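You operate a simulated robot arm through the tools that you are given. There is no shell and no other tool. Be economical: measure what you need, move in short steps, check, and stop when the job is done.

You run a simulated robot arm. Do the job below in one go: nothing can be reset, and whatever is moved stays where it is left.

## Task
Clamp the purple-ended block and brush a patch of paste on its top.
Fine: the block lies in the flat vice already; pale green paste from the blue pot, by the small brush with the green back, on the bare steel of the top; the brush goes back to its spot; leave the stop and the other blocks. Set down upright: small brush with the green back. A coat counts when it lies all over at full strength: go over it till it gets no stronger.

It is judged by the outcome, as a careful person would: the job done as asked, and still so three seconds after it is handed in. It fails if anything else is knocked over, pushed out of place, dropped, spilled or broken.

## Robot
A 6-joint arm with a two-finger parallel gripper, fixed in place. Base frame: the origin is at the foot of the arm, x ahead of it, y to its left, z up; the work surface is at about z = 0.868. Readings come in m, rad, newtons and seconds.
With the tool pointing down near the work surface it reaches from about 0.26 to 0.68 m from the base axis. Its first joint turns from -1.152 to 1.152 rad. Payload 2.9 kg.
The tool frame sits at the grasp point between the pads (the TCP): z along the fingers, y along the line on which they close. The tips reach 0.03 m beyond it. The gripper opens to 0.11 m. The fingers are 0.02 m wide and 0.01 m thick; the gripper's body (0.048 by 0.112 m) begins 0.055 m behind the TCP.
Orientation is that of the tool frame in the base frame, as [roll, pitch, yaw] about the fixed x, y, z axes, in that order (R = Rz(yaw) Ry(pitch) Rx(roll)). With the fingers straight down and closing along the base's y, the tool's x points along the base's -x, its y along +y and its z along -z.

## Interface
- The arm moves only by the tool apply_moves. Its argument "series" is a list of rows, each a list of 3 entries, a list of its own where there are three numbers: the shift along the tool's x, y, z in m, then the turn, a rotation vector about the tool's x, y, z in rad, then the gripper command, from -1 (shut) to 1 (fully open), values between in proportion. In form: [[[x, y, z], [rx, ry, rz], claw], ...]. A call has 1 to 8 rows; each row is the pose to reach, as a shift and turn from the pose commanded when the call began, along the tool's axes at that moment. Rows are played at 5 a second. More than 0.05 m and 0.15 rad between two rows, or a gripper value outside its range, and nothing of the call is played. Where a pose cannot be reached the arm comes as near as it can. A force on the tool above 40 N (or 10 N above the force at the start of the call, whichever is more), or a blocked arm, ends the call early, and 0.2 s more pass. Each finger travels about 0.108 m/s and halts on what it meets, pressing with about 42 N; the grip force reading is that of the motor and also rises with nothing between the fingers. The clock runs only during rows and for 0.2 s after the last one: add rows that repeat a pose to give the fingers time. The reply holds the time, the measured pose of the TCP, the force on the tool along the base axes, the opening and the grip force, in the units named above and with some noise, with the torque about the TCP (base axes, N m) and any sound that the robot's microphone picked up.
- Cameras (640 x 400 px; columns grow to the right, rows downward): "scene" is fixed at [0.0826, 0.4412, 1.4083]; the picture's right is [-0.70, -0.71, 0.00], its down [-0.35, 0.34, -0.87] and it looks along [0.62, -0.61, -0.49] (base axes); focal length 355 px, centre (320, 200). "wrist" rides on the gripper at [0.072, 0.017, -0.103] in the tool frame; the picture's right is [-0.23, 0.97, 0.00], its down [-0.76, -0.18, -0.62] and it looks along [-0.61, -0.14, 0.78] (tool axes); focal length 222 px, centre (320, 200). There is no depth. A picture from a camera that has moved, and an enlarged one, comes with that camera's place and axes in the base frame and with its lens. The place of the scene camera against the robot may be out by one fixed shift of up to 0.018 m in any direction.
- capture(camera): a new picture of that camera. No time passes.
- inspect(camera, box): a new picture of the part [left, top, right, bottom] of that camera's present view, enlarged. No time passes.
- sign_off(): hands the job in; it is judged then, once.

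Work in short steps. Places have to be worked out from the pictures, the camera data and where the tool is seen: move nearer, look again, correct. Check each grasp and each placing, and mend what went wrong. You have 120 turns and 64 pictures in all, those below and enlarged ones among them. Open the gripper and draw the arm clear of the work before you hand the job in, unless the task says otherwise; then end with one line.

The tools are called as a command line: name --argument value ..., lists and objects as JSON in quotes. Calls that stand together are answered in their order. apply_moves: Moves the arm, as the interface text tells. Its arguments: {"type":"object","properties":{"series":{"type":"array","items":{"type":"array"}}},"required":["series"]} The other tools are called the same way: capture (camera) takes a picture; inspect (camera, box) takes an enlarged picture of a part of a camera's view; sign_off () hands the job in.

At the start:

```text
time: 0.0
position: [0.4476, 0.0021, 1.1877]
orientation: [3.141, 0.0, 3.141]
force: [0.4, 0.5, 0.2]
moment: [-0.02, 0.0, 0.0]
grip_width: 0.1099
grasp_force: 0.2
```

scene: 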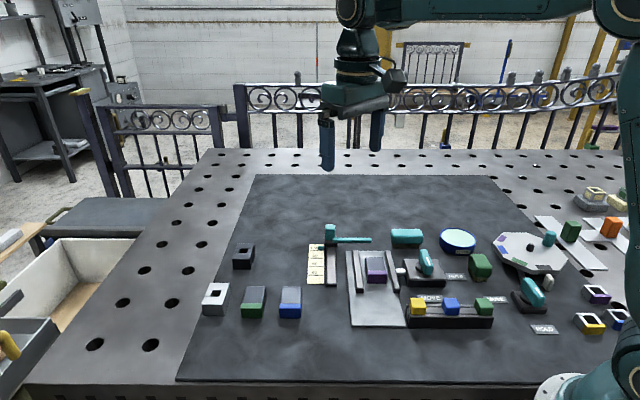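
wrist: 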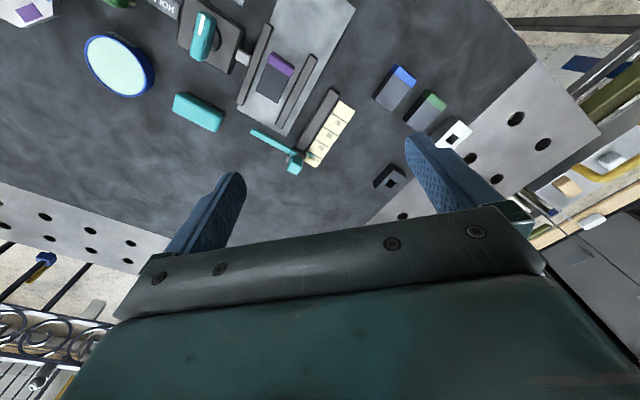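

I'll take enlarged views of the work area to identify the vice, lever, brush and pot.

inspect --camera "scene" --box '[300, 210, 500, 335]'

inspect --camera "scene" --box '[440, 180, 640, 345]'

inspect --camera "wrist" --box '[60, 0, 380, 200]'

```text
3.20 times, centred on (400, 272) of scene
camera zoom: at [0.0826, 0.4412, 1.4083], right [-0.7, -0.71, 0.0], down [-0.35, 0.34, -0.87], along [0.62, -0.61, -0.49], focal length 1135 px, centre (64, -32)
```

zoom: 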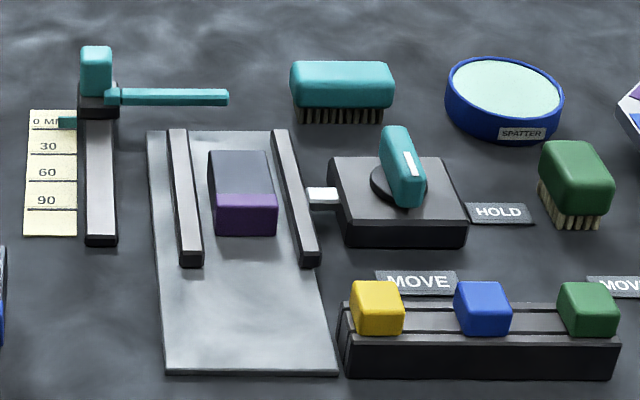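

```text
2.42 times, centred on (540, 262) of scene
camera zoom: at [0.0826, 0.4412, 1.4083], right [-0.7, -0.71, 0.0], down [-0.35, 0.34, -0.87], along [0.62, -0.61, -0.49], focal length 860 px, centre (-213, 48)
```

zoom: 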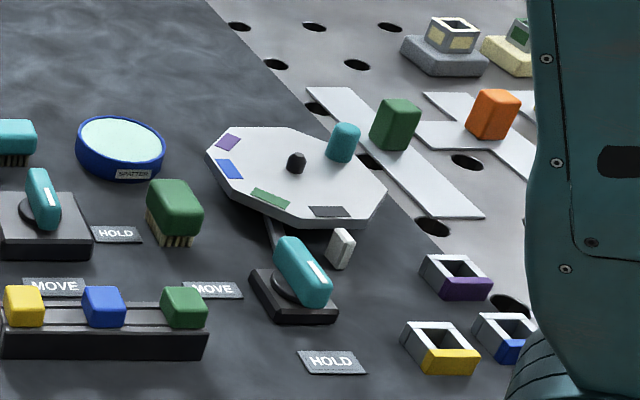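

```text
2.00 times, centred on (220, 100) of wrist
camera zoom: at [0.3759, 0.0195, 1.2901], right [0.23, 0.97, 0.0], down [0.76, -0.18, 0.62], along [0.61, -0.14, -0.78], focal length 444 px, centre (520, 400)
```

zoom: 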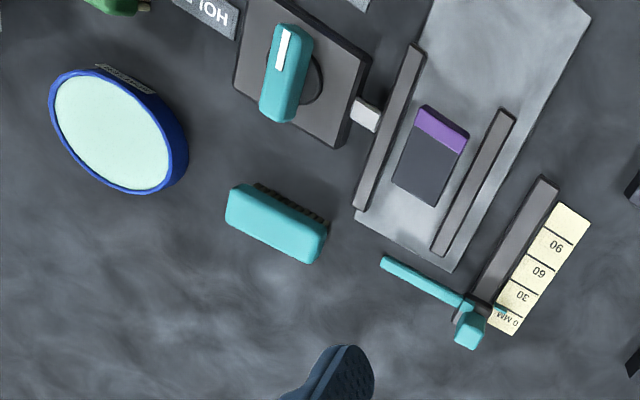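

The vice's lever (teal, near (0.35,-0.14)) has its white mark towards MOVE, so it needs turning to HOLD. I estimate the small green brush at (0.27,-0.23) and the pot at (0.355,-0.30). I'll start turning the wrist so its camera faces -y and gives a closer view.

apply_moves --series '[[[0.02, 0.01, 0], [0, 0, 0.14], 1], [[0.04, 0.02, 0], [0, 0, 0.28], 1], [[0.06, 0.03, 0], [0, 0, 0.42], 1], [[0.08, 0.04, 0], [0, 0, 0.56], 1], [[0.1, 0.05, 0], [0, 0, 0.7], 1], [[0.11, 0.05, 0], [0, 0, 0.84], 1], [[0.11, 0.05, 0], [0, 0, 0.98], 1], [[0.11, 0.05, 0], [0, 0, 1.12], 1]]'

```text
time: 1.8
position: [0.3377, 0.0527, 1.1867]
orientation: [3.141, 0.0, 2.018]
force: [0.2, 0.4, 0.1]
moment: [0.04, 0.01, 0.04]
grip_width: 0.1098
grasp_force: 0.1
```

The pose is as commanded. I'll finish the turn and come down 0.08 m.

apply_moves --series '[[[0, 0, 0.02], [0, 0, 0.14], 1], [[0, 0, 0.04], [0, 0, 0.28], 1], [[0, 0, 0.06], [0, 0, 0.42], 1], [[0, 0, 0.08], [0, 0, 0.45], 1]]'

capture --camera "wrist"

```text
time: 2.8
position: [0.3376, 0.0523, 1.1076]
orientation: [-3.142, 0.0, 1.569]
force: [0.7, -0.1, -0.2]
moment: [-0.03, -0.01, -0.02]
grip_width: 0.11
grasp_force: 0.0
```

```text
58 pictures are left
camera wrist: at [0.3557, 0.1243, 1.2107], right [0.97, -0.23, 0.0], down [-0.18, -0.76, 0.62], along [-0.14, -0.61, -0.78], focal length 222 px, centre (320, 200)
```

wrist: 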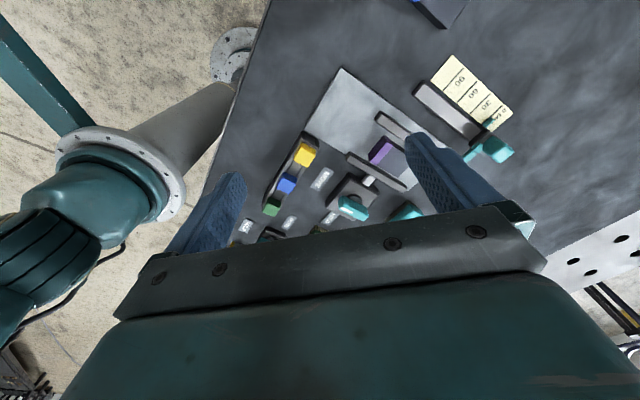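

The gripper body hides the lower part, so I'll move the arm on about 0.17 m towards -y to see the area properly.

apply_moves --series '[[[-0.045, 0, 0], [0, 0, 0], 1], [[-0.09, 0, 0], [0, 0, 0], 1], [[-0.135, 0, 0], [0, 0, 0], 1], [[-0.17, 0, 0], [0, 0, 0], 1]]'

capture --camera "wrist"

```text
time: 3.8
position: [0.3374, -0.1166, 1.1078]
orientation: [-3.14, 0.0, 1.573]
force: [-0.7, -0.2, 1.3]
moment: [-0.03, 0.0, 0.02]
grip_width: 0.1103
grasp_force: 0.0
```

```text
57 pictures are left
camera wrist: at [0.3551, -0.0443, 1.2102], right [0.97, -0.23, 0.0], down [-0.18, -0.76, 0.62], along [-0.14, -0.61, -0.78], focal length 222 px, centre (320, 200)
```

wrist: 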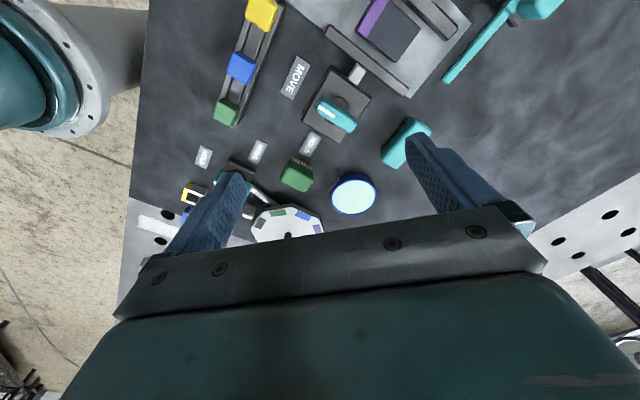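

inspect --camera "wrist" --box '[260, 40, 420, 140]'

inspect --camera "wrist" --box '[240, 120, 400, 220]'

inspect --camera "scene" --box '[390, 225, 500, 305]'

```text
4.00 times, centred on (340, 90) of wrist
camera zoom: at [0.3551, -0.0443, 1.2102], right [0.97, -0.23, 0.0], down [-0.18, -0.76, 0.62], along [-0.14, -0.61, -0.78], focal length 888 px, centre (240, 640)
```

zoom: 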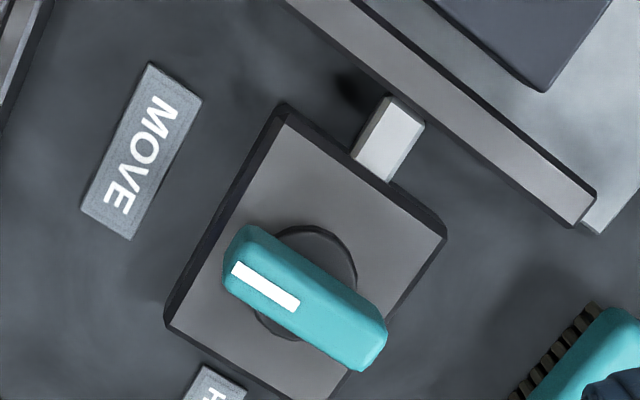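

```text
4.00 times, centred on (320, 170) of wrist
camera zoom: at [0.3551, -0.0443, 1.2102], right [0.97, -0.23, 0.0], down [-0.18, -0.76, 0.62], along [-0.14, -0.61, -0.78], focal length 888 px, centre (320, 320)
```

zoom: 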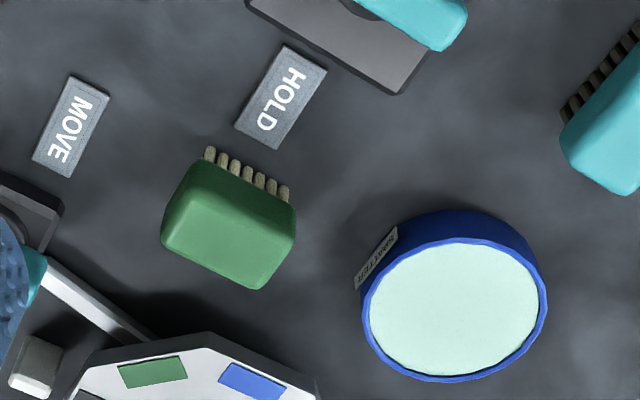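

```text
5.00 times, centred on (445, 265) of scene
camera zoom: at [0.0825, 0.4412, 1.4083], right [-0.7, -0.71, 0.0], down [-0.35, 0.34, -0.87], along [0.62, -0.61, -0.49], focal length 1774 px, centre (-305, -125)
```

zoom: 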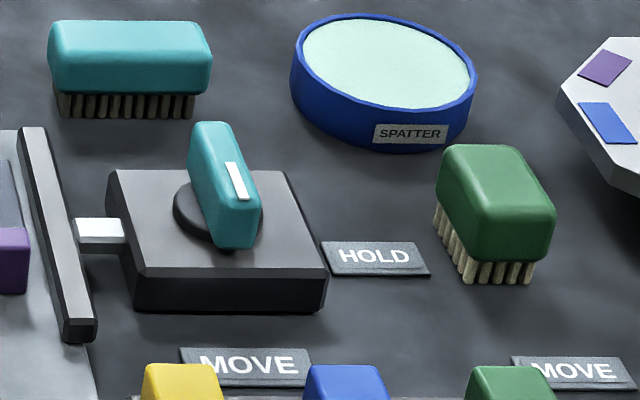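

Box, handle and labels are set at 45°. The pivot is at about (0.356,-0.140) and the mark points to MOVE at (-,+). HOLD is at (-,-), so the handle has to turn +90° seen from above. I'll go above the handle with the fingers straddling it, narrowed to about 0.05 m.

apply_moves --series '[[[-0.01, 0.008, 0.02], [0, 0, -0.14], 0.5], [[-0.0234, 0.0186, 0.04], [0, 0, -0.28], 0], [[-0.0234, 0.0186, 0.06], [0, 0, -0.42], -0.1], [[-0.0234, 0.0186, 0.08], [0, 0, -0.56], -0.1], [[-0.0234, 0.0186, 0.1], [0, 0, -0.7], -0.1], [[-0.0234, 0.0186, 0.12], [0, 0, -0.785], -0.1]]'

capture --camera "wrist"

inspect --camera "scene" --box '[360, 180, 520, 300]'

```text
time: 5.2
position: [0.3575, -0.1408, 0.9872]
orientation: [-3.141, 0.0, 2.361]
force: [0.4, 0.1, 0.2]
moment: [-0.01, 0.04, -0.01]
grip_width: 0.0496
grasp_force: 0.1
```

```text
53 pictures are left
camera wrist: at [0.3187, -0.0778, 1.0894], right [0.85, 0.53, 0.0], down [0.41, -0.66, 0.62], along [0.33, -0.53, -0.78], focal length 222 px, centre (320, 200)
```

wrist: 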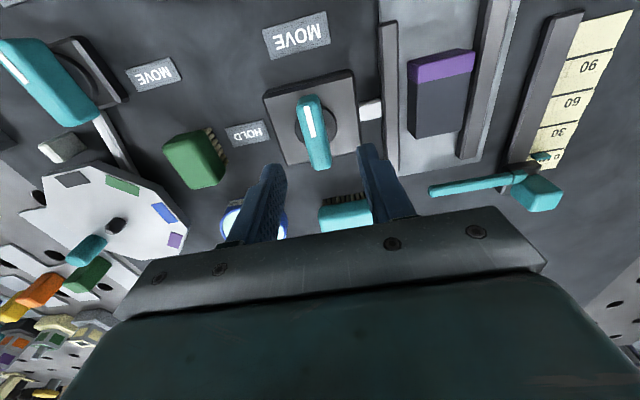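

```text
3.33 times, centred on (440, 240) of scene
camera zoom: at [0.0826, 0.4412, 1.4083], right [-0.7, -0.71, 0.0], down [-0.35, 0.34, -0.87], along [0.62, -0.61, -0.49], focal length 1183 px, centre (-80, 67)
```

zoom: 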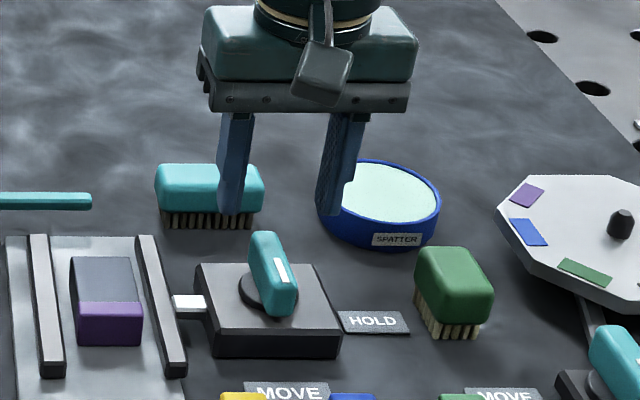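

The handle is well centred between the fingers across its width. Along its length I appear to be about 4 mm too far, so I'll correct that, descend a bit and look again.

apply_moves --series '[[[0.004, -0.001, 0.015], [0, 0, 0], -0.1], [[0.004, -0.001, 0.035], [0, 0, 0], -0.1]]'

inspect --camera "wrist" --box '[220, 40, 420, 220]'

inspect --camera "scene" --box '[380, 210, 480, 290]'

```text
time: 5.8
position: [0.3527, -0.1388, 0.951]
orientation: [-3.141, -0.001, 2.358]
force: [-0.2, -0.3, 0.1]
moment: [-0.02, 0.0, 0.01]
grip_width: 0.0498
grasp_force: 0.1
```

```text
2.22 times, centred on (320, 130) of wrist
camera zoom: at [0.315, -0.0755, 1.0545], right [0.85, 0.53, 0.0], down [0.41, -0.66, 0.62], along [0.33, -0.53, -0.78], focal length 494 px, centre (320, 356)
```

zoom: 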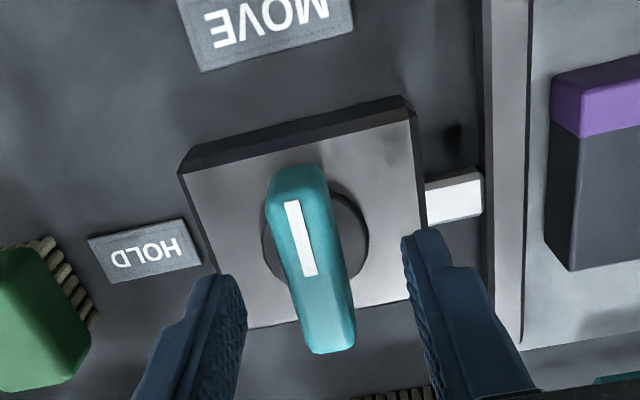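

```text
5.00 times, centred on (430, 250) of scene
camera zoom: at [0.0826, 0.4412, 1.4083], right [-0.7, -0.71, 0.0], down [-0.35, 0.34, -0.87], along [0.62, -0.61, -0.49], focal length 1774 px, centre (-230, -50)
```

zoom: 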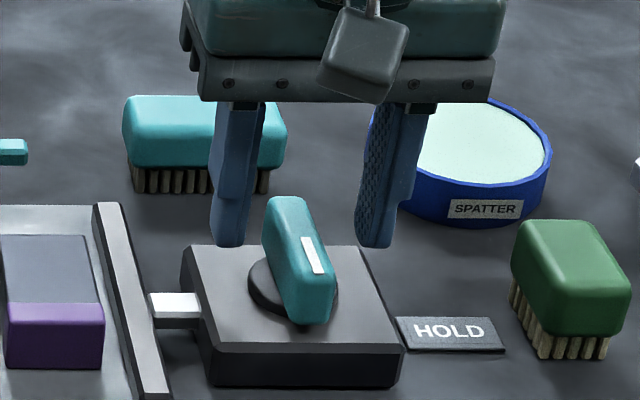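

Pivot now computes to (0.3535,-0.140), within about 1 mm of the TCP. I'll descend with the fingertips just clear of the box top and close on the handle.

apply_moves --series '[[[-0.001, 0, 0.009], [0, 0, 0], -0.1], [[-0.001, 0, 0.018], [0, 0, 0], -0.1], [[-0.001, 0, 0.018], [0, 0, 0], -0.5], [[-0.001, 0, 0.018], [0, 0, 0], -1], [[-0.001, 0, 0.018], [0, 0, 0], -1]]'

inspect --camera "scene" --box '[380, 210, 480, 290]'

```text
time: 7.0
position: [0.3527, -0.1389, 0.9348]
orientation: [-3.138, -0.002, 2.355]
force: [-9.3, -11.1, -2.2]
moment: [-0.35, -0.34, 0.1]
grip_width: 0.0179
grasp_force: 45.2
```

```text
5.00 times, centred on (430, 250) of scene
camera zoom: at [0.0823, 0.4409, 1.4084], right [-0.7, -0.71, 0.0], down [-0.35, 0.34, -0.87], along [0.62, -0.61, -0.49], focal length 1774 px, centre (-230, -50)
```

zoom: 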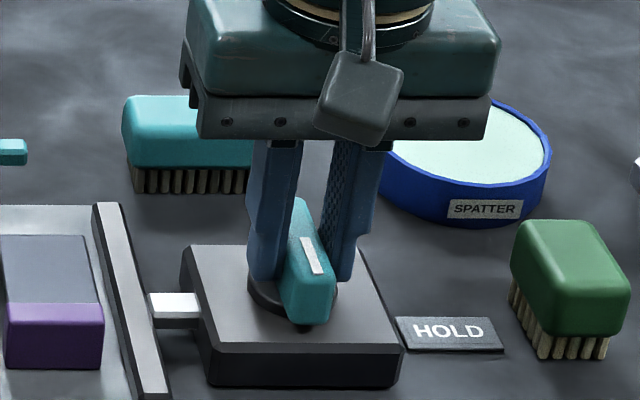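

Gripped at 0.018 m, with about 14 N sideways, so I shift about 1 mm towards -y of the tool to relieve it. Now I start turning the handle towards HOLD.

apply_moves --series '[[[0, -0.001, 0], [0, 0, 0], -1], [[0, -0.001, 0], [0, 0, -0.13], -1], [[0, -0.001, 0], [0, 0, -0.26], -1], [[0, -0.001, 0], [0, 0, -0.39], -1], [[0, -0.001, 0], [0, 0, -0.52], -1]]'

inspect --camera "scene" --box '[350, 210, 480, 300]'

```text
time: 8.2
position: [0.3509, -0.1399, 0.9338]
orientation: [-3.138, -0.004, 2.874]
force: [-15.4, -17.5, -16.5]
moment: [-0.13, -0.81, -0.07]
grip_width: 0.0179
grasp_force: 45.2
```

```text
4.44 times, centred on (415, 255) of scene
camera zoom: at [0.0823, 0.4406, 1.4085], right [-0.7, -0.71, 0.0], down [-0.35, 0.34, -0.87], along [0.62, -0.61, -0.49], focal length 1577 px, centre (-102, -44)
```

zoom: 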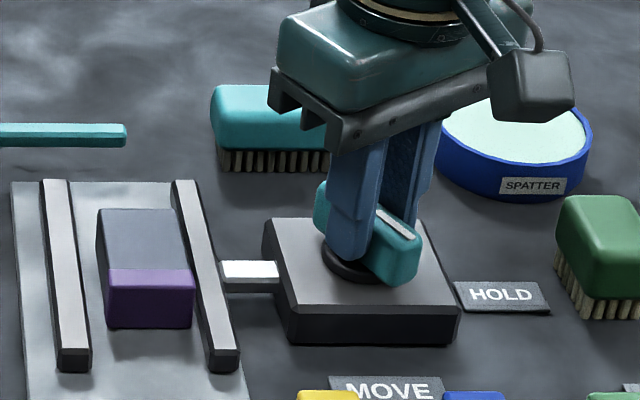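

The handle turns and the jaw advances. The side force rose to about 23 N, so I test a small shift back, with a slight lift, before turning further.

apply_moves --series '[[[-0.0005, 0.0009, -0.001], [0, 0, 0], -1], [[-0.0005, 0.0009, -0.001], [0, 0, 0], -1]]'

```text
time: 8.7
position: [0.3504, -0.1409, 0.933]
orientation: [-3.135, -0.005, 2.871]
force: [-0.5, -4.6, 0.1]
moment: [0.59, 0.09, 0.0]
grip_width: 0.0179
grasp_force: 44.8
stopped in row 2: the force on the tool passed its limit at 41 N (the readings are from after the stop); the commanded pose is now the measured one
```

After the halt the arm has relaxed at (0.3504,-0.1409) with low force. I continue the turn from there.

apply_moves --series '[[[0, 0, 0], [0, 0, -0.12], -1], [[0, 0, 0], [0, 0, -0.24], -1], [[0, 0, 0], [0, 0, -0.36], -1], [[0, 0, 0], [0, 0, -0.48], -1]]'

```text
time: 9.7
position: [0.3509, -0.1409, 0.9327]
orientation: [-3.138, -0.009, -2.928]
force: [-5.3, -13.4, 9.8]
moment: [0.37, -0.19, -0.06]
grip_width: 0.0178
grasp_force: 45.0
```

Good, forces are low and yaw is 3.355. I turn the remaining 0.57 rad.

apply_moves --series '[[[0, 0, 0], [0, 0, -0.12], -1], [[0, 0, 0], [0, 0, -0.24], -1], [[0, 0, 0], [0, 0, -0.36], -1], [[0, 0, 0], [0, 0, -0.48], -1], [[0, 0, 0], [0, 0, -0.57], -1]]'

inspect --camera "scene" --box '[340, 210, 480, 300]'

```text
time: 10.9
position: [0.3524, -0.1439, 0.9331]
orientation: [-3.139, -0.011, -2.362]
force: [-0.3, -25.6, -1.1]
moment: [0.55, -0.59, -0.15]
grip_width: 0.0177
grasp_force: 45.6
```

```text
4.44 times, centred on (410, 255) of scene
camera zoom: at [0.0825, 0.4405, 1.4086], right [-0.7, -0.71, 0.0], down [-0.35, 0.34, -0.87], along [0.62, -0.61, -0.49], focal length 1577 px, centre (-80, -44)
```

zoom: 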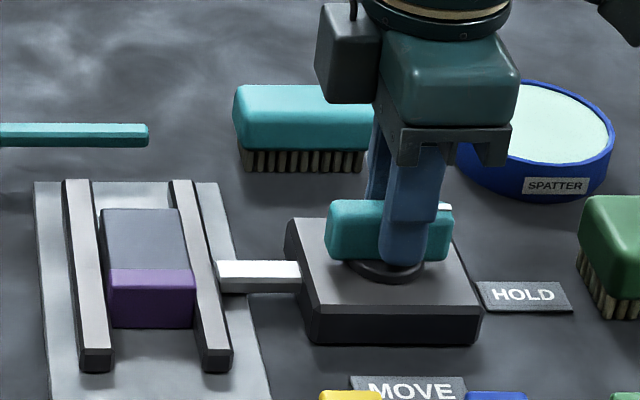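

The jaw has pushed the block against the far jaw and the mark faces HOLD. I'll release, rise and look.

apply_moves --series '[[[0, 0, 0], [0, 0, 0], -0.5], [[0, 0, 0], [0, 0, 0], -0.1], [[0, 0, -0.03], [0, 0, 0], -0.1], [[0, 0, -0.07], [0, 0, 0], -0.1], [[0, 0, -0.12], [0, 0, 0], 0]]'

capture --camera "wrist"

inspect --camera "scene" --box '[330, 230, 490, 330]'

```text
time: 12.1
position: [0.354, -0.1378, 1.0534]
orientation: [3.139, -0.007, -2.359]
force: [-0.6, -0.1, -0.6]
moment: [-0.01, -0.06, 0.01]
grip_width: 0.0549
grasp_force: 0.1
```

```text
46 pictures are left
camera wrist: at [0.2923, -0.1776, 1.1571], right [-0.52, 0.85, 0.0], down [0.67, 0.41, 0.62], along [0.52, 0.32, -0.79], focal length 222 px, centre (320, 200)
```

wrist: 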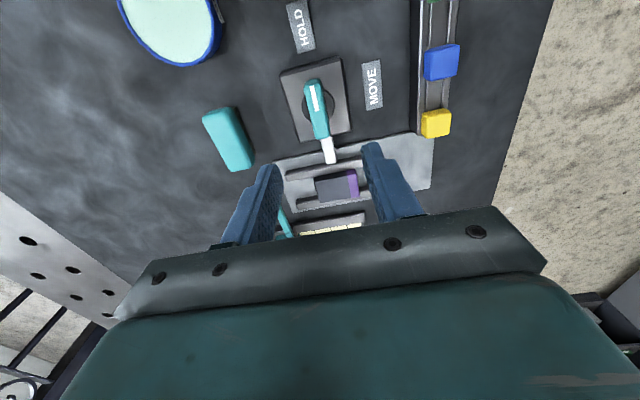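

```text
4.00 times, centred on (410, 280) of scene
camera zoom: at [0.0825, 0.4412, 1.4083], right [-0.7, -0.71, 0.0], down [-0.35, 0.34, -0.87], along [0.62, -0.61, -0.49], focal length 1419 px, centre (-40, -120)
```

zoom: 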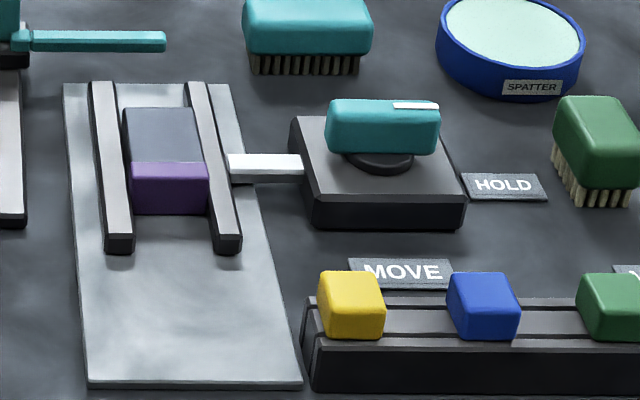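

The block is firmly held between both jaws and the mark is at HOLD. Next is the brush: I'll move the camera over towards (0.27,-0.23).

apply_moves --series '[[[0.04, 0, 0], [0, 0, 0], 0.2], [[0.075, -0.006, 0], [0, 0, 0], 0.5]]'

inspect --camera "wrist" --box '[160, 0, 480, 200]'

```text
time: 12.7
position: [0.3049, -0.1973, 1.0548]
orientation: [3.14, -0.006, -2.36]
force: [-0.4, 1.4, -0.2]
moment: [0.0, -0.02, 0.02]
grip_width: 0.0826
grasp_force: 0.0
```

```text
2.00 times, centred on (320, 100) of wrist
camera zoom: at [0.2423, -0.2356, 1.1583], right [-0.52, 0.85, 0.0], down [0.67, 0.41, 0.62], along [0.53, 0.32, -0.79], focal length 444 px, centre (320, 400)
```

zoom: 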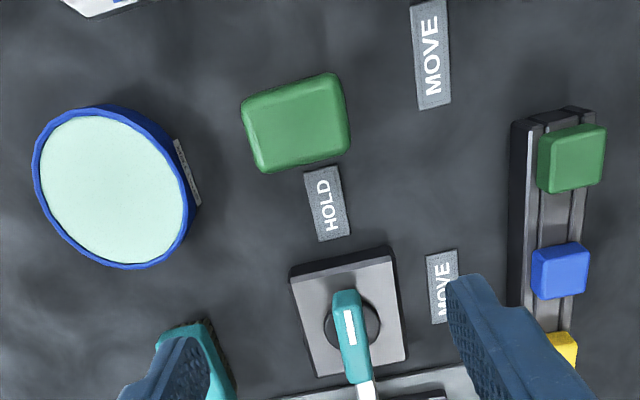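

The near-vertical view gives the brush at (0.272,-0.231), with its long axis at 45° and size about 0.046 x 0.032 m. The current yaw already closes along its length. I'll go above it and check before gripping.

apply_moves --series '[[[0.03, 0, 0.02], [0, 0, 0], 0.6], [[0.0472, -0.0009, 0.05], [0, 0, 0], 0.6], [[0.0472, -0.0009, 0.09], [0, 0, 0], 0.6]]'

capture --camera "wrist"

inspect --camera "scene" --box '[430, 210, 530, 290]'

```text
time: 13.5
position: [0.2705, -0.232, 0.9623]
orientation: [3.141, -0.007, -2.359]
force: [0.4, 0.2, 0.3]
moment: [-0.01, -0.02, 0.03]
grip_width: 0.0883
grasp_force: 0.0
```

```text
43 pictures are left
camera wrist: at [0.2079, -0.2711, 1.0668], right [-0.52, 0.85, 0.0], down [0.67, 0.41, 0.62], along [0.53, 0.32, -0.79], focal length 222 px, centre (320, 200)
```

wrist: 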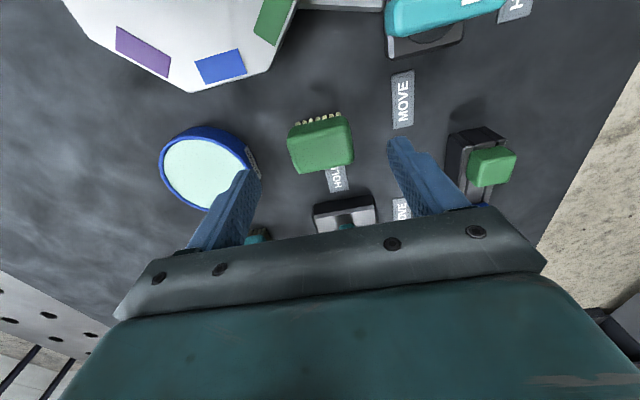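

```text
5.00 times, centred on (480, 250) of scene
camera zoom: at [0.0826, 0.4412, 1.4083], right [-0.7, -0.71, 0.0], down [-0.35, 0.34, -0.87], along [0.62, -0.61, -0.49], focal length 1774 px, centre (-480, -50)
```

zoom: 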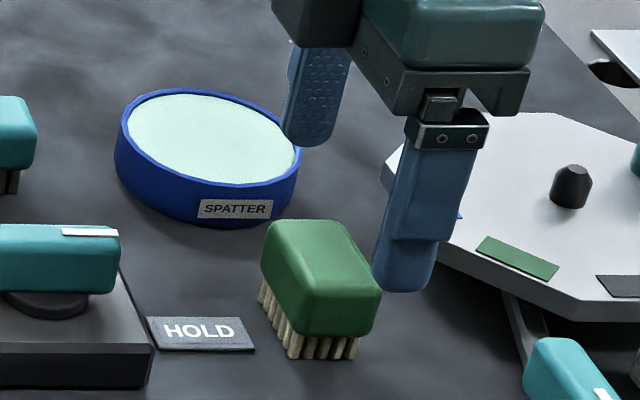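

The fingers line up with the brush ends. I'll narrow to about 0.065 m to stay away from the pot, descend so the tips are above the bristles (TCP z 0.916), and close.

apply_moves --series '[[[0.002, 0, 0], [0, 0, 0], 0.18], [[0.002, 0, 0.02], [0, 0, 0], 0.18], [[0.002, 0, 0.046], [0, 0, 0], 0.18], [[0.002, 0, 0.046], [0, 0, 0], -0.3], [[0.002, 0, 0.046], [0, 0, 0], -1], [[0.002, 0, 0.046], [0, 0, 0], -1]]'

inspect --camera "scene" --box '[430, 210, 530, 290]'

```text
time: 14.9
position: [0.2689, -0.234, 0.9169]
orientation: [3.141, -0.005, -2.362]
force: [-1.6, 2.1, 6.0]
moment: [0.06, 0.06, 0.04]
grip_width: 0.0486
grasp_force: 41.9
```

```text
5.00 times, centred on (480, 250) of scene
camera zoom: at [0.0825, 0.4413, 1.4083], right [-0.7, -0.71, 0.0], down [-0.35, 0.34, -0.87], along [0.62, -0.61, -0.49], focal length 1774 px, centre (-480, -50)
```

zoom: 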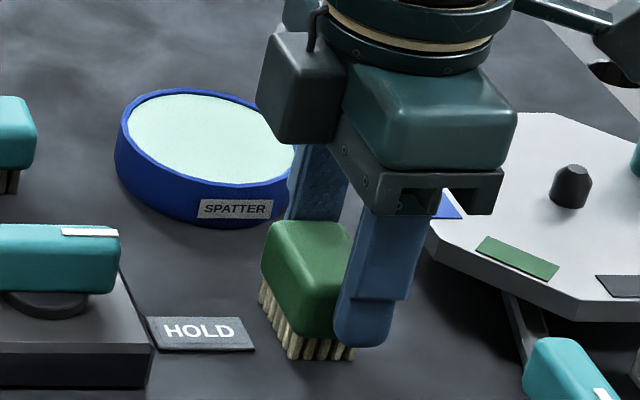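

Gripped at 0.0486 m, with the tips above the bristles. Home spot is TCP (0.269,-0.234,0.917), yaw -2.362. I lift straight up and carry it over the pot at (0.354,-0.301).

apply_moves --series '[[[0, 0, -0.03], [0, 0, 0], -1], [[0, 0, -0.06], [0, 0, 0], -1], [[-0.005, -0.04, -0.06], [0, 0, 0], -1], [[-0.01, -0.08, -0.06], [0, 0, 0], -1], [[-0.0137, -0.1077, -0.06], [0, 0, 0], -1], [[-0.0137, -0.1077, -0.06], [0, 0, 0], -1]]'

capture --camera "wrist"

inspect --camera "scene" --box '[410, 180, 530, 270]'

```text
time: 16.3
position: [0.3537, -0.2987, 0.9768]
orientation: [3.139, -0.006, -2.363]
force: [0.4, -0.7, -0.3]
moment: [0.0, 0.06, -0.01]
grip_width: 0.0492
grasp_force: 42.0
```

```text
40 pictures are left
camera wrist: at [0.2923, -0.3368, 1.0812], right [-0.52, 0.85, 0.0], down [0.67, 0.41, 0.62], along [0.53, 0.32, -0.79], focal length 222 px, centre (320, 200)
```

wrist: 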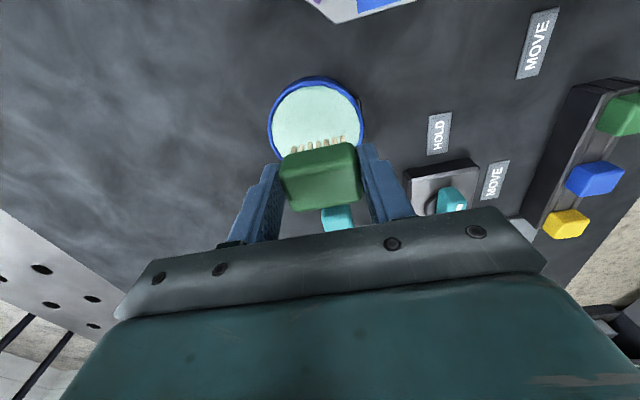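

```text
4.44 times, centred on (470, 225) of scene
camera zoom: at [0.0826, 0.4412, 1.4083], right [-0.7, -0.71, 0.0], down [-0.35, 0.34, -0.87], along [0.62, -0.61, -0.49], focal length 1577 px, centre (-347, 89)
```

zoom: 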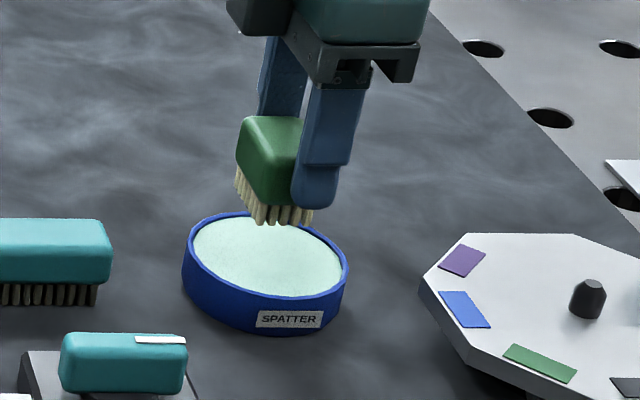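

Pot centre is near (0.351,-0.304), so I shift 4 mm and lower until the bristles should reach the paste, watching the force.

apply_moves --series '[[[0.004, 0, 0.015], [0, 0, 0], -1], [[0.004, 0, 0.03], [0, 0, 0], -1], [[0.004, 0, 0.038], [0, 0, 0], -1], [[0.004, 0, 0.042], [0, 0, 0], -1]]'

inspect --camera "scene" --box '[410, 180, 530, 270]'

```text
time: 17.2
position: [0.3508, -0.3027, 0.942]
orientation: [-3.137, -0.006, -2.361]
force: [0.3, -0.5, 4.0]
moment: [-0.01, 0.05, -0.01]
grip_width: 0.0487
grasp_force: 42.3
stopped in row 4: the force on the tool passed its limit at 42 N (the readings are from after the stop); the commanded pose is now the measured one
```

```text
4.44 times, centred on (470, 225) of scene
camera zoom: at [0.0825, 0.4412, 1.4083], right [-0.7, -0.71, 0.0], down [-0.35, 0.34, -0.87], along [0.62, -0.61, -0.49], focal length 1577 px, centre (-347, 89)
```

zoom: 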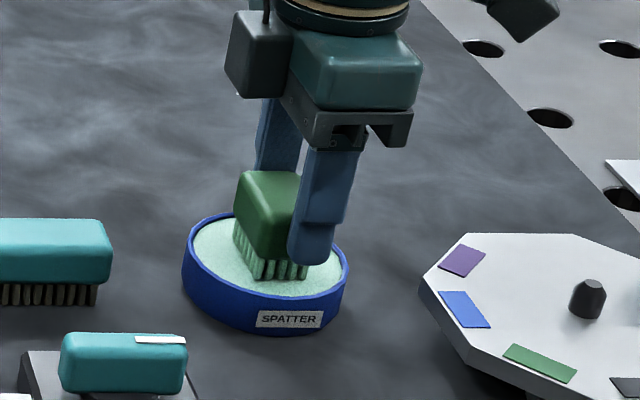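

The bristles touched the paste at TCP z 0.942 and are now green. I'll lift gently and carry the brush towards the vice, stopping short to look at the block.

apply_moves --series '[[[0, 0, -0.02], [0, 0, 0], -1], [[0, 0, -0.05], [0, 0, 0], -1], [[0, 0, -0.085], [0, 0, 0], -1], [[-0.03, 0.025, -0.085], [0, 0, 0], -1], [[-0.06, 0.05, -0.085], [0, 0, 0], -1], [[-0.09, 0.075, -0.085], [0, 0, 0], -1], [[-0.12, 0.095, -0.085], [0, 0, 0], -1], [[-0.134, 0.107, -0.085], [0, 0, 0], -1]]'

capture --camera "wrist"

inspect --camera "scene" --box '[330, 170, 490, 290]'

```text
time: 19.0
position: [0.3714, -0.1301, 1.0255]
orientation: [-3.139, -0.006, -2.36]
force: [1.0, 0.3, -0.7]
moment: [-0.01, 0.01, 0.0]
grip_width: 0.0485
grasp_force: 41.8
```

```text
37 pictures are left
camera wrist: at [0.3082, -0.1677, 1.1287], right [-0.52, 0.85, 0.0], down [0.67, 0.41, 0.62], along [0.53, 0.32, -0.79], focal length 222 px, centre (320, 200)
```

wrist: 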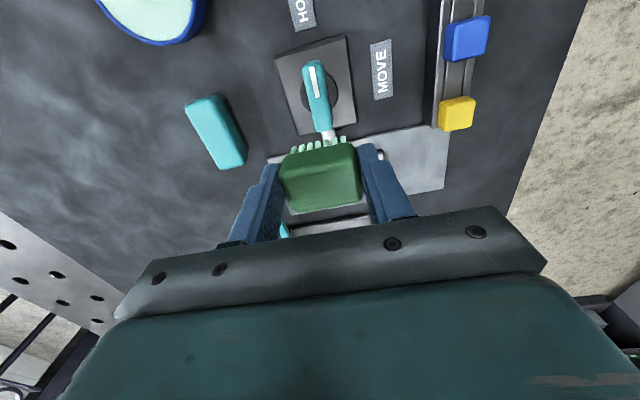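

```text
3.33 times, centred on (410, 230) of scene
camera zoom: at [0.0826, 0.4412, 1.4083], right [-0.7, -0.71, 0.0], down [-0.35, 0.34, -0.87], along [0.62, -0.61, -0.49], focal length 1183 px, centre (20, 100)
```

zoom: 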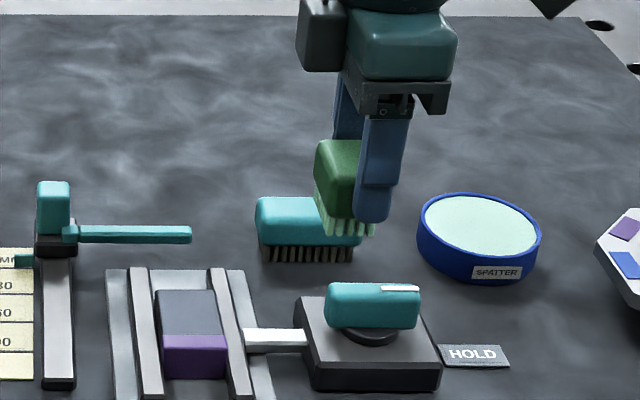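

The brush hides the block here, so I move on over it about 0.11 m, at height, so that the block comes into clear view.

apply_moves --series '[[[-0.04, 0, -0.01], [0, 0, 0], -1], [[-0.08, 0, -0.02], [0, 0, 0], -1], [[-0.112, 0, -0.02], [0, 0, 0], -1], [[-0.112, 0, -0.02], [0, 0, 0], -1]]'

inspect --camera "wrist" --box '[200, 0, 440, 150]'

```text
time: 20.0
position: [0.4493, -0.0515, 1.0461]
orientation: [-3.141, -0.008, -2.361]
force: [0.5, -0.1, -1.3]
moment: [-0.03, 0.02, -0.02]
grip_width: 0.0488
grasp_force: 42.1
```

```text
2.67 times, centred on (320, 75) of wrist
camera zoom: at [0.388, -0.091, 1.1491], right [-0.52, 0.85, 0.0], down [0.67, 0.41, 0.62], along [0.53, 0.32, -0.79], focal length 592 px, centre (320, 533)
```

zoom: 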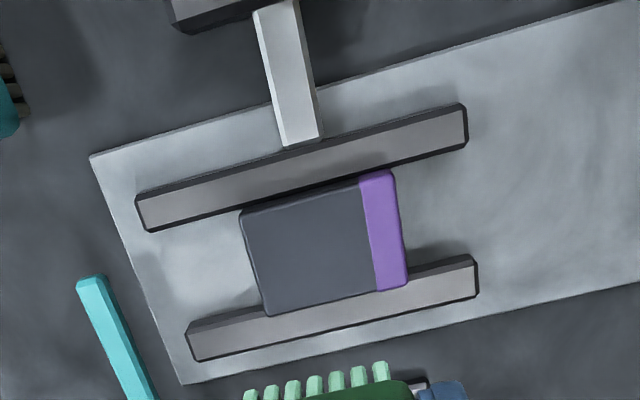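

Steel area of the block top is about 0.046 x 0.040 m, centred at (0.439,-0.0635), with its top near z 0.895. I bring the brush over that centre with bristles about 5–10 mm above it, straightening the small tilt too.

apply_moves --series '[[[0.0148, -0.0015, 0.03], [0, -0.008, 0], -1], [[0.0148, -0.0015, 0.06], [0, -0.008, 0], -1], [[0.0148, -0.0015, 0.086], [0, -0.008, 0], -1], [[0.0148, -0.0015, 0.09], [0, -0.008, 0], -1]]'

inspect --camera "scene" --box '[320, 210, 440, 300]'

inspect --camera "wrist" --box '[240, 80, 400, 230]'

```text
time: 21.0
position: [0.4404, -0.0648, 0.9551]
orientation: [-3.139, 0.001, -2.36]
force: [0.0, 0.2, -1.8]
moment: [-0.04, -0.01, 0.0]
grip_width: 0.0486
grasp_force: 42.5
```

```text
4.44 times, centred on (380, 255) of scene
camera zoom: at [0.0826, 0.4412, 1.4083], right [-0.7, -0.71, 0.0], down [-0.35, 0.34, -0.87], along [0.62, -0.61, -0.49], focal length 1577 px, centre (53, -44)
```

zoom: 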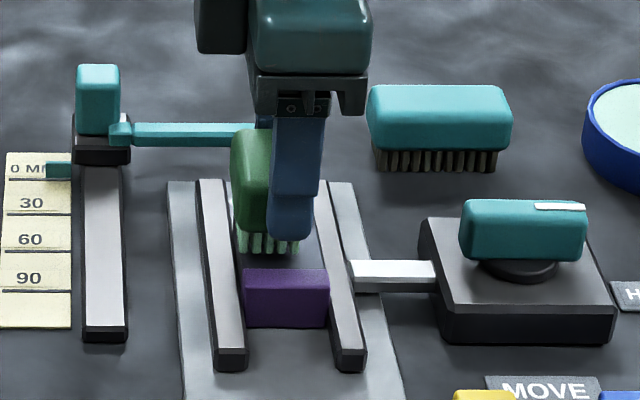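

```text
2.67 times, centred on (320, 155) of wrist
camera zoom: at [0.3774, -0.1034, 1.0573], right [-0.52, 0.85, 0.0], down [0.66, 0.41, 0.62], along [0.53, 0.33, -0.78], focal length 592 px, centre (320, 320)
```

zoom: 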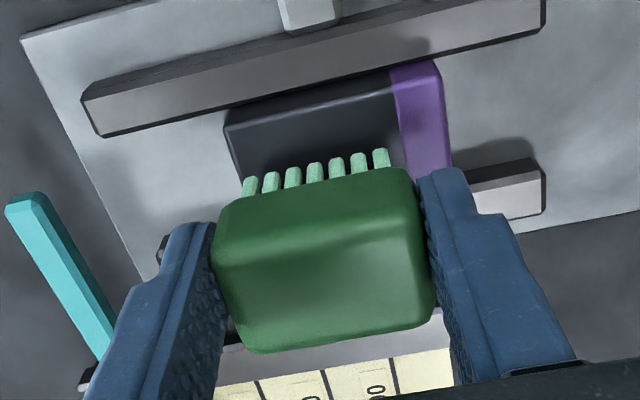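

The brush sits over the steel, about centred and clear of the purple end. I lower in small steps to light contact.

apply_moves --series '[[[0, 0, 0.003], [0, 0, 0], -1], [[0, 0, 0.006], [0, 0, 0], -1]]'

```text
time: 21.6
position: [0.4398, -0.0639, 0.9501]
orientation: [-3.136, 0.001, -2.36]
force: [-1.6, 2.0, 9.9]
moment: [0.11, 0.21, -0.04]
grip_width: 0.0488
grasp_force: 41.6
```

Contact with about 10 N at z 0.950. Now I stroke back and forth across the width at this depth.

apply_moves --series '[[[0.005, 0, 0], [0, 0, 0], -1], [[0.008, 0, 0], [0, 0, 0], -1], [[0.003, 0, 0], [0, 0, 0], -1], [[-0.002, 0, 0], [0, 0, 0], -1], [[-0.007, 0, 0], [0, 0, 0], -1], [[-0.009, 0, 0], [0, 0, 0], -1], [[-0.004, 0, 0], [0, 0, 0], -1], [[0, 0, 0], [0, 0, 0], -1]]'

```text
time: 23.4
position: [0.4417, -0.0641, 0.9492]
orientation: [-3.138, 0.005, -2.356]
force: [6.7, 6.3, 26.4]
moment: [0.29, -0.08, -0.04]
grip_width: 0.0485
grasp_force: 42.1
```

That stroked without stopping. I lift and move on to see the coat.

apply_moves --series '[[[0, 0, -0.02], [0, 0, 0], -1], [[0, 0, -0.05], [0, 0, 0], -1], [[-0.02, 0, -0.06], [0, 0, 0], -1]]'

inspect --camera "wrist" --box '[240, 20, 400, 170]'

inspect --camera "scene" --box '[330, 220, 430, 300]'

```text
time: 24.2
position: [0.4543, -0.051, 1.0082]
orientation: [-3.14, 0.001, -2.36]
force: [-0.2, 0.3, 0.0]
moment: [0.03, -0.01, 0.0]
grip_width: 0.0488
grasp_force: 42.2
```

```text
2.67 times, centred on (320, 95) of wrist
camera zoom: at [0.3913, -0.0893, 1.1112], right [-0.52, 0.85, 0.0], down [0.67, 0.41, 0.62], along [0.53, 0.33, -0.78], focal length 592 px, centre (320, 480)
```

zoom: 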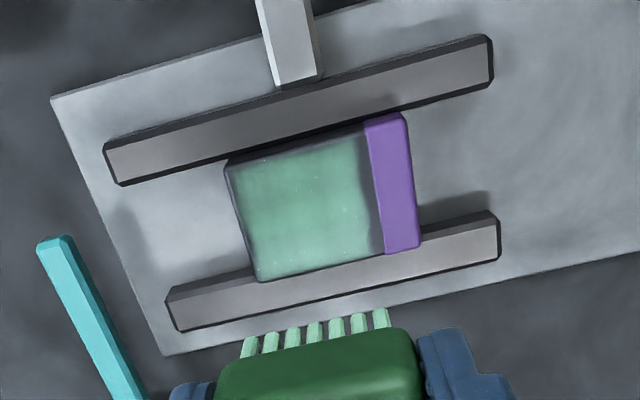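

```text
5.00 times, centred on (380, 260) of scene
camera zoom: at [0.0826, 0.4412, 1.4083], right [-0.7, -0.71, 0.0], down [-0.35, 0.34, -0.87], along [0.62, -0.61, -0.49], focal length 1774 px, centre (20, -100)
```

zoom: 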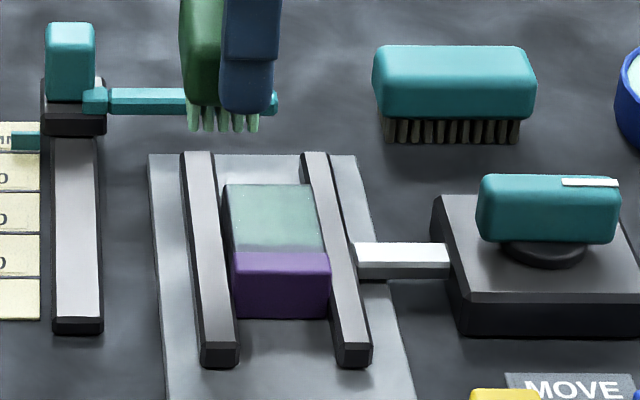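

The coat covers nearly all the steel but is thin, and fainter in narrow strips at both ends. I go back down and make more passes, shifted 2.5 mm each way.

apply_moves --series '[[[0.02, 0, 0.03], [0, 0, 0], -1], [[0.02, -0.003, 0.059], [0, 0, 0], -1], [[0.026, -0.003, 0.06], [0, 0, 0], -1], [[0.028, -0.003, 0.06], [0, 0, 0], -1], [[0.022, -0.003, 0.06], [0, 0, 0], -1], [[0.016, -0.003, 0.06], [0, 0, 0], -1], [[0.011, -0.003, 0.06], [0, 0, 0], -1], [[0.011, 0.0, 0.06], [0, 0, 0], -1]]'

apply_moves --series '[[[0, 0.0025, 0], [0, 0, 0], -1], [[0.005, 0.0025, 0], [0, 0, 0], -1], [[0.01, 0.0025, 0], [0, 0, 0], -1], [[0.015, 0.0025, 0], [0, 0, 0], -1], [[0.017, 0.0025, 0], [0, 0, 0], -1], [[0.011, 0.0025, 0], [0, 0, 0], -1], [[0.005, 0.0025, 0], [0, 0, 0], -1], [[0, 0.0025, 0], [0, 0, 0], -1]]'

```text
time: 26.0
position: [0.4473, -0.0581, 0.9498]
orientation: [-3.138, 0.002, -2.36]
force: [1.8, -1.1, 5.4]
moment: [-0.06, 0.03, 0.03]
grip_width: 0.0489
grasp_force: 41.0
```

```text
time: 27.8
position: [0.4452, -0.0575, 0.9499]
orientation: [-3.138, 0.003, -2.36]
force: [-4.3, -4.8, 18.9]
moment: [-0.21, 0.37, 0.04]
grip_width: 0.0486
grasp_force: 42.1
```

Both passes went without a stop. I lift to look at the coat again.

apply_moves --series '[[[0.005, -0.0025, -0.02], [0, 0, 0], -1], [[0.0, -0.0025, -0.05], [0, 0, 0], -1], [[-0.011, -0.0025, -0.06], [0, 0, 0], -1]]'

inspect --camera "wrist" --box '[260, 40, 380, 140]'

```text
time: 28.6
position: [0.4546, -0.0505, 1.0081]
orientation: [-3.14, 0.0, -2.36]
force: [-0.2, 0.8, -1.0]
moment: [0.03, -0.01, -0.01]
grip_width: 0.0486
grasp_force: 42.3
```

```text
4.00 times, centred on (320, 90) of wrist
camera zoom: at [0.3926, -0.0887, 1.1107], right [-0.53, 0.85, 0.0], down [0.66, 0.41, 0.62], along [0.53, 0.33, -0.78], focal length 888 px, centre (320, 640)
```

zoom: 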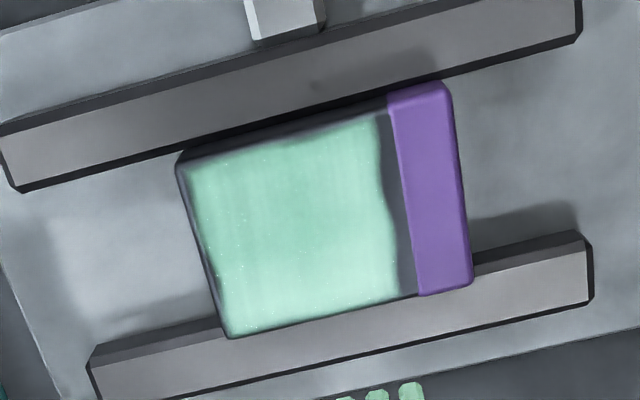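

Stronger now. Left are a strip of about 4 mm next to the purple and about 2 mm along the far-jaw edge. I make another pass shifted to reach these without going onto the purple.

apply_moves --series '[[[0.02, 0.002, 0.03], [0, 0, 0], -1], [[0.02, 0.0055, 0.0595], [0, 0, 0], -1], [[0.026, 0.0055, 0.06], [0, 0, 0], -1], [[0.031, 0.0055, 0.06], [0, 0, 0], -1], [[0.026, 0.0055, 0.06], [0, 0, 0], -1], [[0.02, 0.0055, 0.06], [0, 0, 0], -1], [[0.014, 0.0055, 0.06], [0, 0, 0], -1], [[0.011, 0.0055, 0.06], [0, 0, 0], -1]]'

apply_moves --series '[[[0.005, 0, 0], [0, 0, 0], -1], [[0.01, 0, 0], [0, 0, 0], -1], [[0.015, 0, 0], [0, 0, 0], -1], [[0.02, 0, 0], [0, 0, 0], -1], [[0.02, -0.004, 0], [0, 0, 0], -1], [[0.02, -0.008, 0], [0, 0, 0], -1], [[0.01, -0.008, 0], [0, 0, 0], -1], [[0.002, -0.008, 0], [0, 0, 0], -1]]'

apply_moves --series '[[[0.005, 0.0025, -0.02], [0, 0, 0], -1], [[0.0, 0.0025, -0.05], [0, 0, 0], -1], [[-0.002, 0.0025, -0.06], [0, 0, 0], -1]]'

inspect --camera "wrist" --box '[260, 40, 380, 140]'

```text
time: 30.4
position: [0.4435, -0.0533, 0.9498]
orientation: [-3.138, 0.0, -2.361]
force: [-3.0, -4.4, 14.1]
moment: [-0.14, 0.31, 0.07]
grip_width: 0.049
grasp_force: 41.7
```

```text
time: 32.2
position: [0.4477, -0.063, 0.9486]
orientation: [-3.141, 0.002, -2.361]
force: [-3.3, -4.1, 15.8]
moment: [-0.2, 0.31, 0.05]
grip_width: 0.049
grasp_force: 41.9
```

```text
time: 33.0
position: [0.4463, -0.0566, 1.0093]
orientation: [-3.14, 0.002, -2.36]
force: [0.0, 1.0, -0.6]
moment: [-0.01, 0.05, -0.01]
grip_width: 0.0489
grasp_force: 42.2
```

```text
4.00 times, centred on (320, 90) of wrist
camera zoom: at [0.3825, -0.096, 1.1115], right [-0.52, 0.85, 0.0], down [0.66, 0.41, 0.62], along [0.53, 0.33, -0.78], focal length 888 px, centre (320, 640)
```

zoom: 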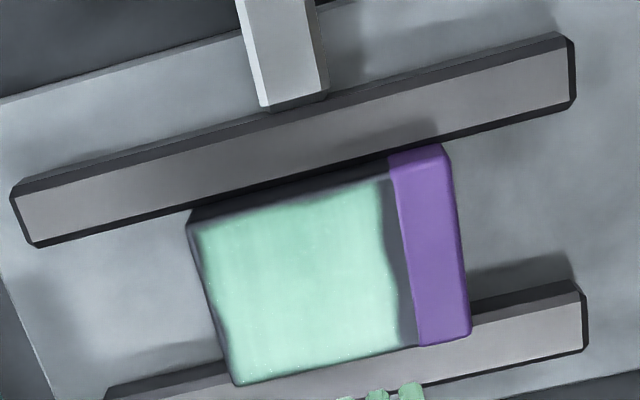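

The strip by the purple did not move although the brush reached the boundary, so that seems to be the patch's natural border. The coat is getting more opaque; I'll load the brush again and check whether it gets stronger.

apply_moves --series '[[[0.04, -0.018, -0.01], [0, 0, 0], -1], [[0.08, -0.036, -0.01], [0, 0, 0], -1], [[0.12, -0.054, -0.01], [0, 0, 0], -1], [[0.16, -0.072, -0.01], [0, 0, 0], -1], [[0.2, -0.09, -0.01], [0, 0, 0], -1], [[0.241, -0.108, -0.01], [0, 0, 0], -1], [[0.241, -0.108, 0.03], [0, 0, 0], -1], [[0.241, -0.108, 0.058], [0, 0, 0], -1]]'

apply_moves --series '[[[0, 0, 0.005], [0, 0, 0], -1], [[0, 0, 0.009], [0, 0, 0], -1]]'

inspect --camera "scene" --box '[410, 180, 530, 270]'

```text
time: 34.8
position: [0.3517, -0.3031, 0.9509]
orientation: [-3.137, 0.001, -2.36]
force: [-0.4, 0.0, -0.3]
moment: [0.0, 0.0, 0.0]
grip_width: 0.0487
grasp_force: 42.1
```

```text
time: 35.4
position: [0.3511, -0.3049, 0.942]
orientation: [3.141, 0.002, -2.359]
force: [-0.7, 0.7, 1.7]
moment: [0.01, 0.03, 0.03]
grip_width: 0.0489
grasp_force: 42.5
```

```text
4.44 times, centred on (470, 225) of scene
camera zoom: at [0.0825, 0.4412, 1.4083], right [-0.7, -0.71, 0.0], down [-0.35, 0.34, -0.87], along [0.62, -0.61, -0.49], focal length 1577 px, centre (-347, 89)
```

zoom: 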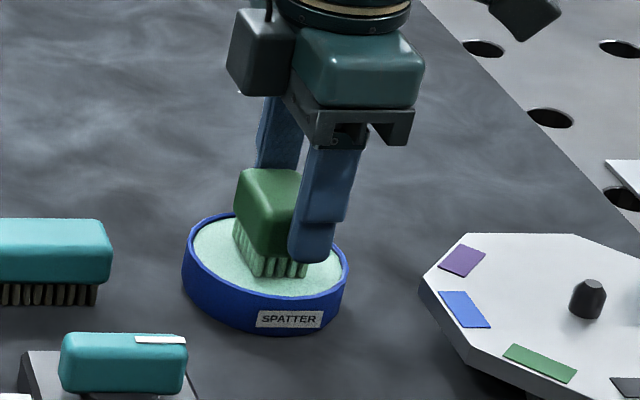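

The bristles are in the paste again. I lift and return over the block.

apply_moves --series '[[[0, 0, -0.035], [0, 0, 0], -1], [[0, 0, -0.075], [0, 0, 0], -1], [[-0.045, 0.02, -0.075], [0, 0, 0], -1], [[-0.09, 0.04, -0.075], [0, 0, 0], -1], [[-0.135, 0.06, -0.075], [0, 0, 0], -1], [[-0.18, 0.08, -0.075], [0, 0, 0], -1], [[-0.22, 0.1, -0.075], [0, 0, 0], -1], [[-0.233, 0.107, -0.065], [0, 0, 0], -1]]'

```text
time: 37.2
position: [0.4418, -0.0643, 1.0089]
orientation: [-3.137, 0.003, -2.359]
force: [1.2, 0.7, -0.6]
moment: [0.01, 0.02, -0.04]
grip_width: 0.049
grasp_force: 41.9
```

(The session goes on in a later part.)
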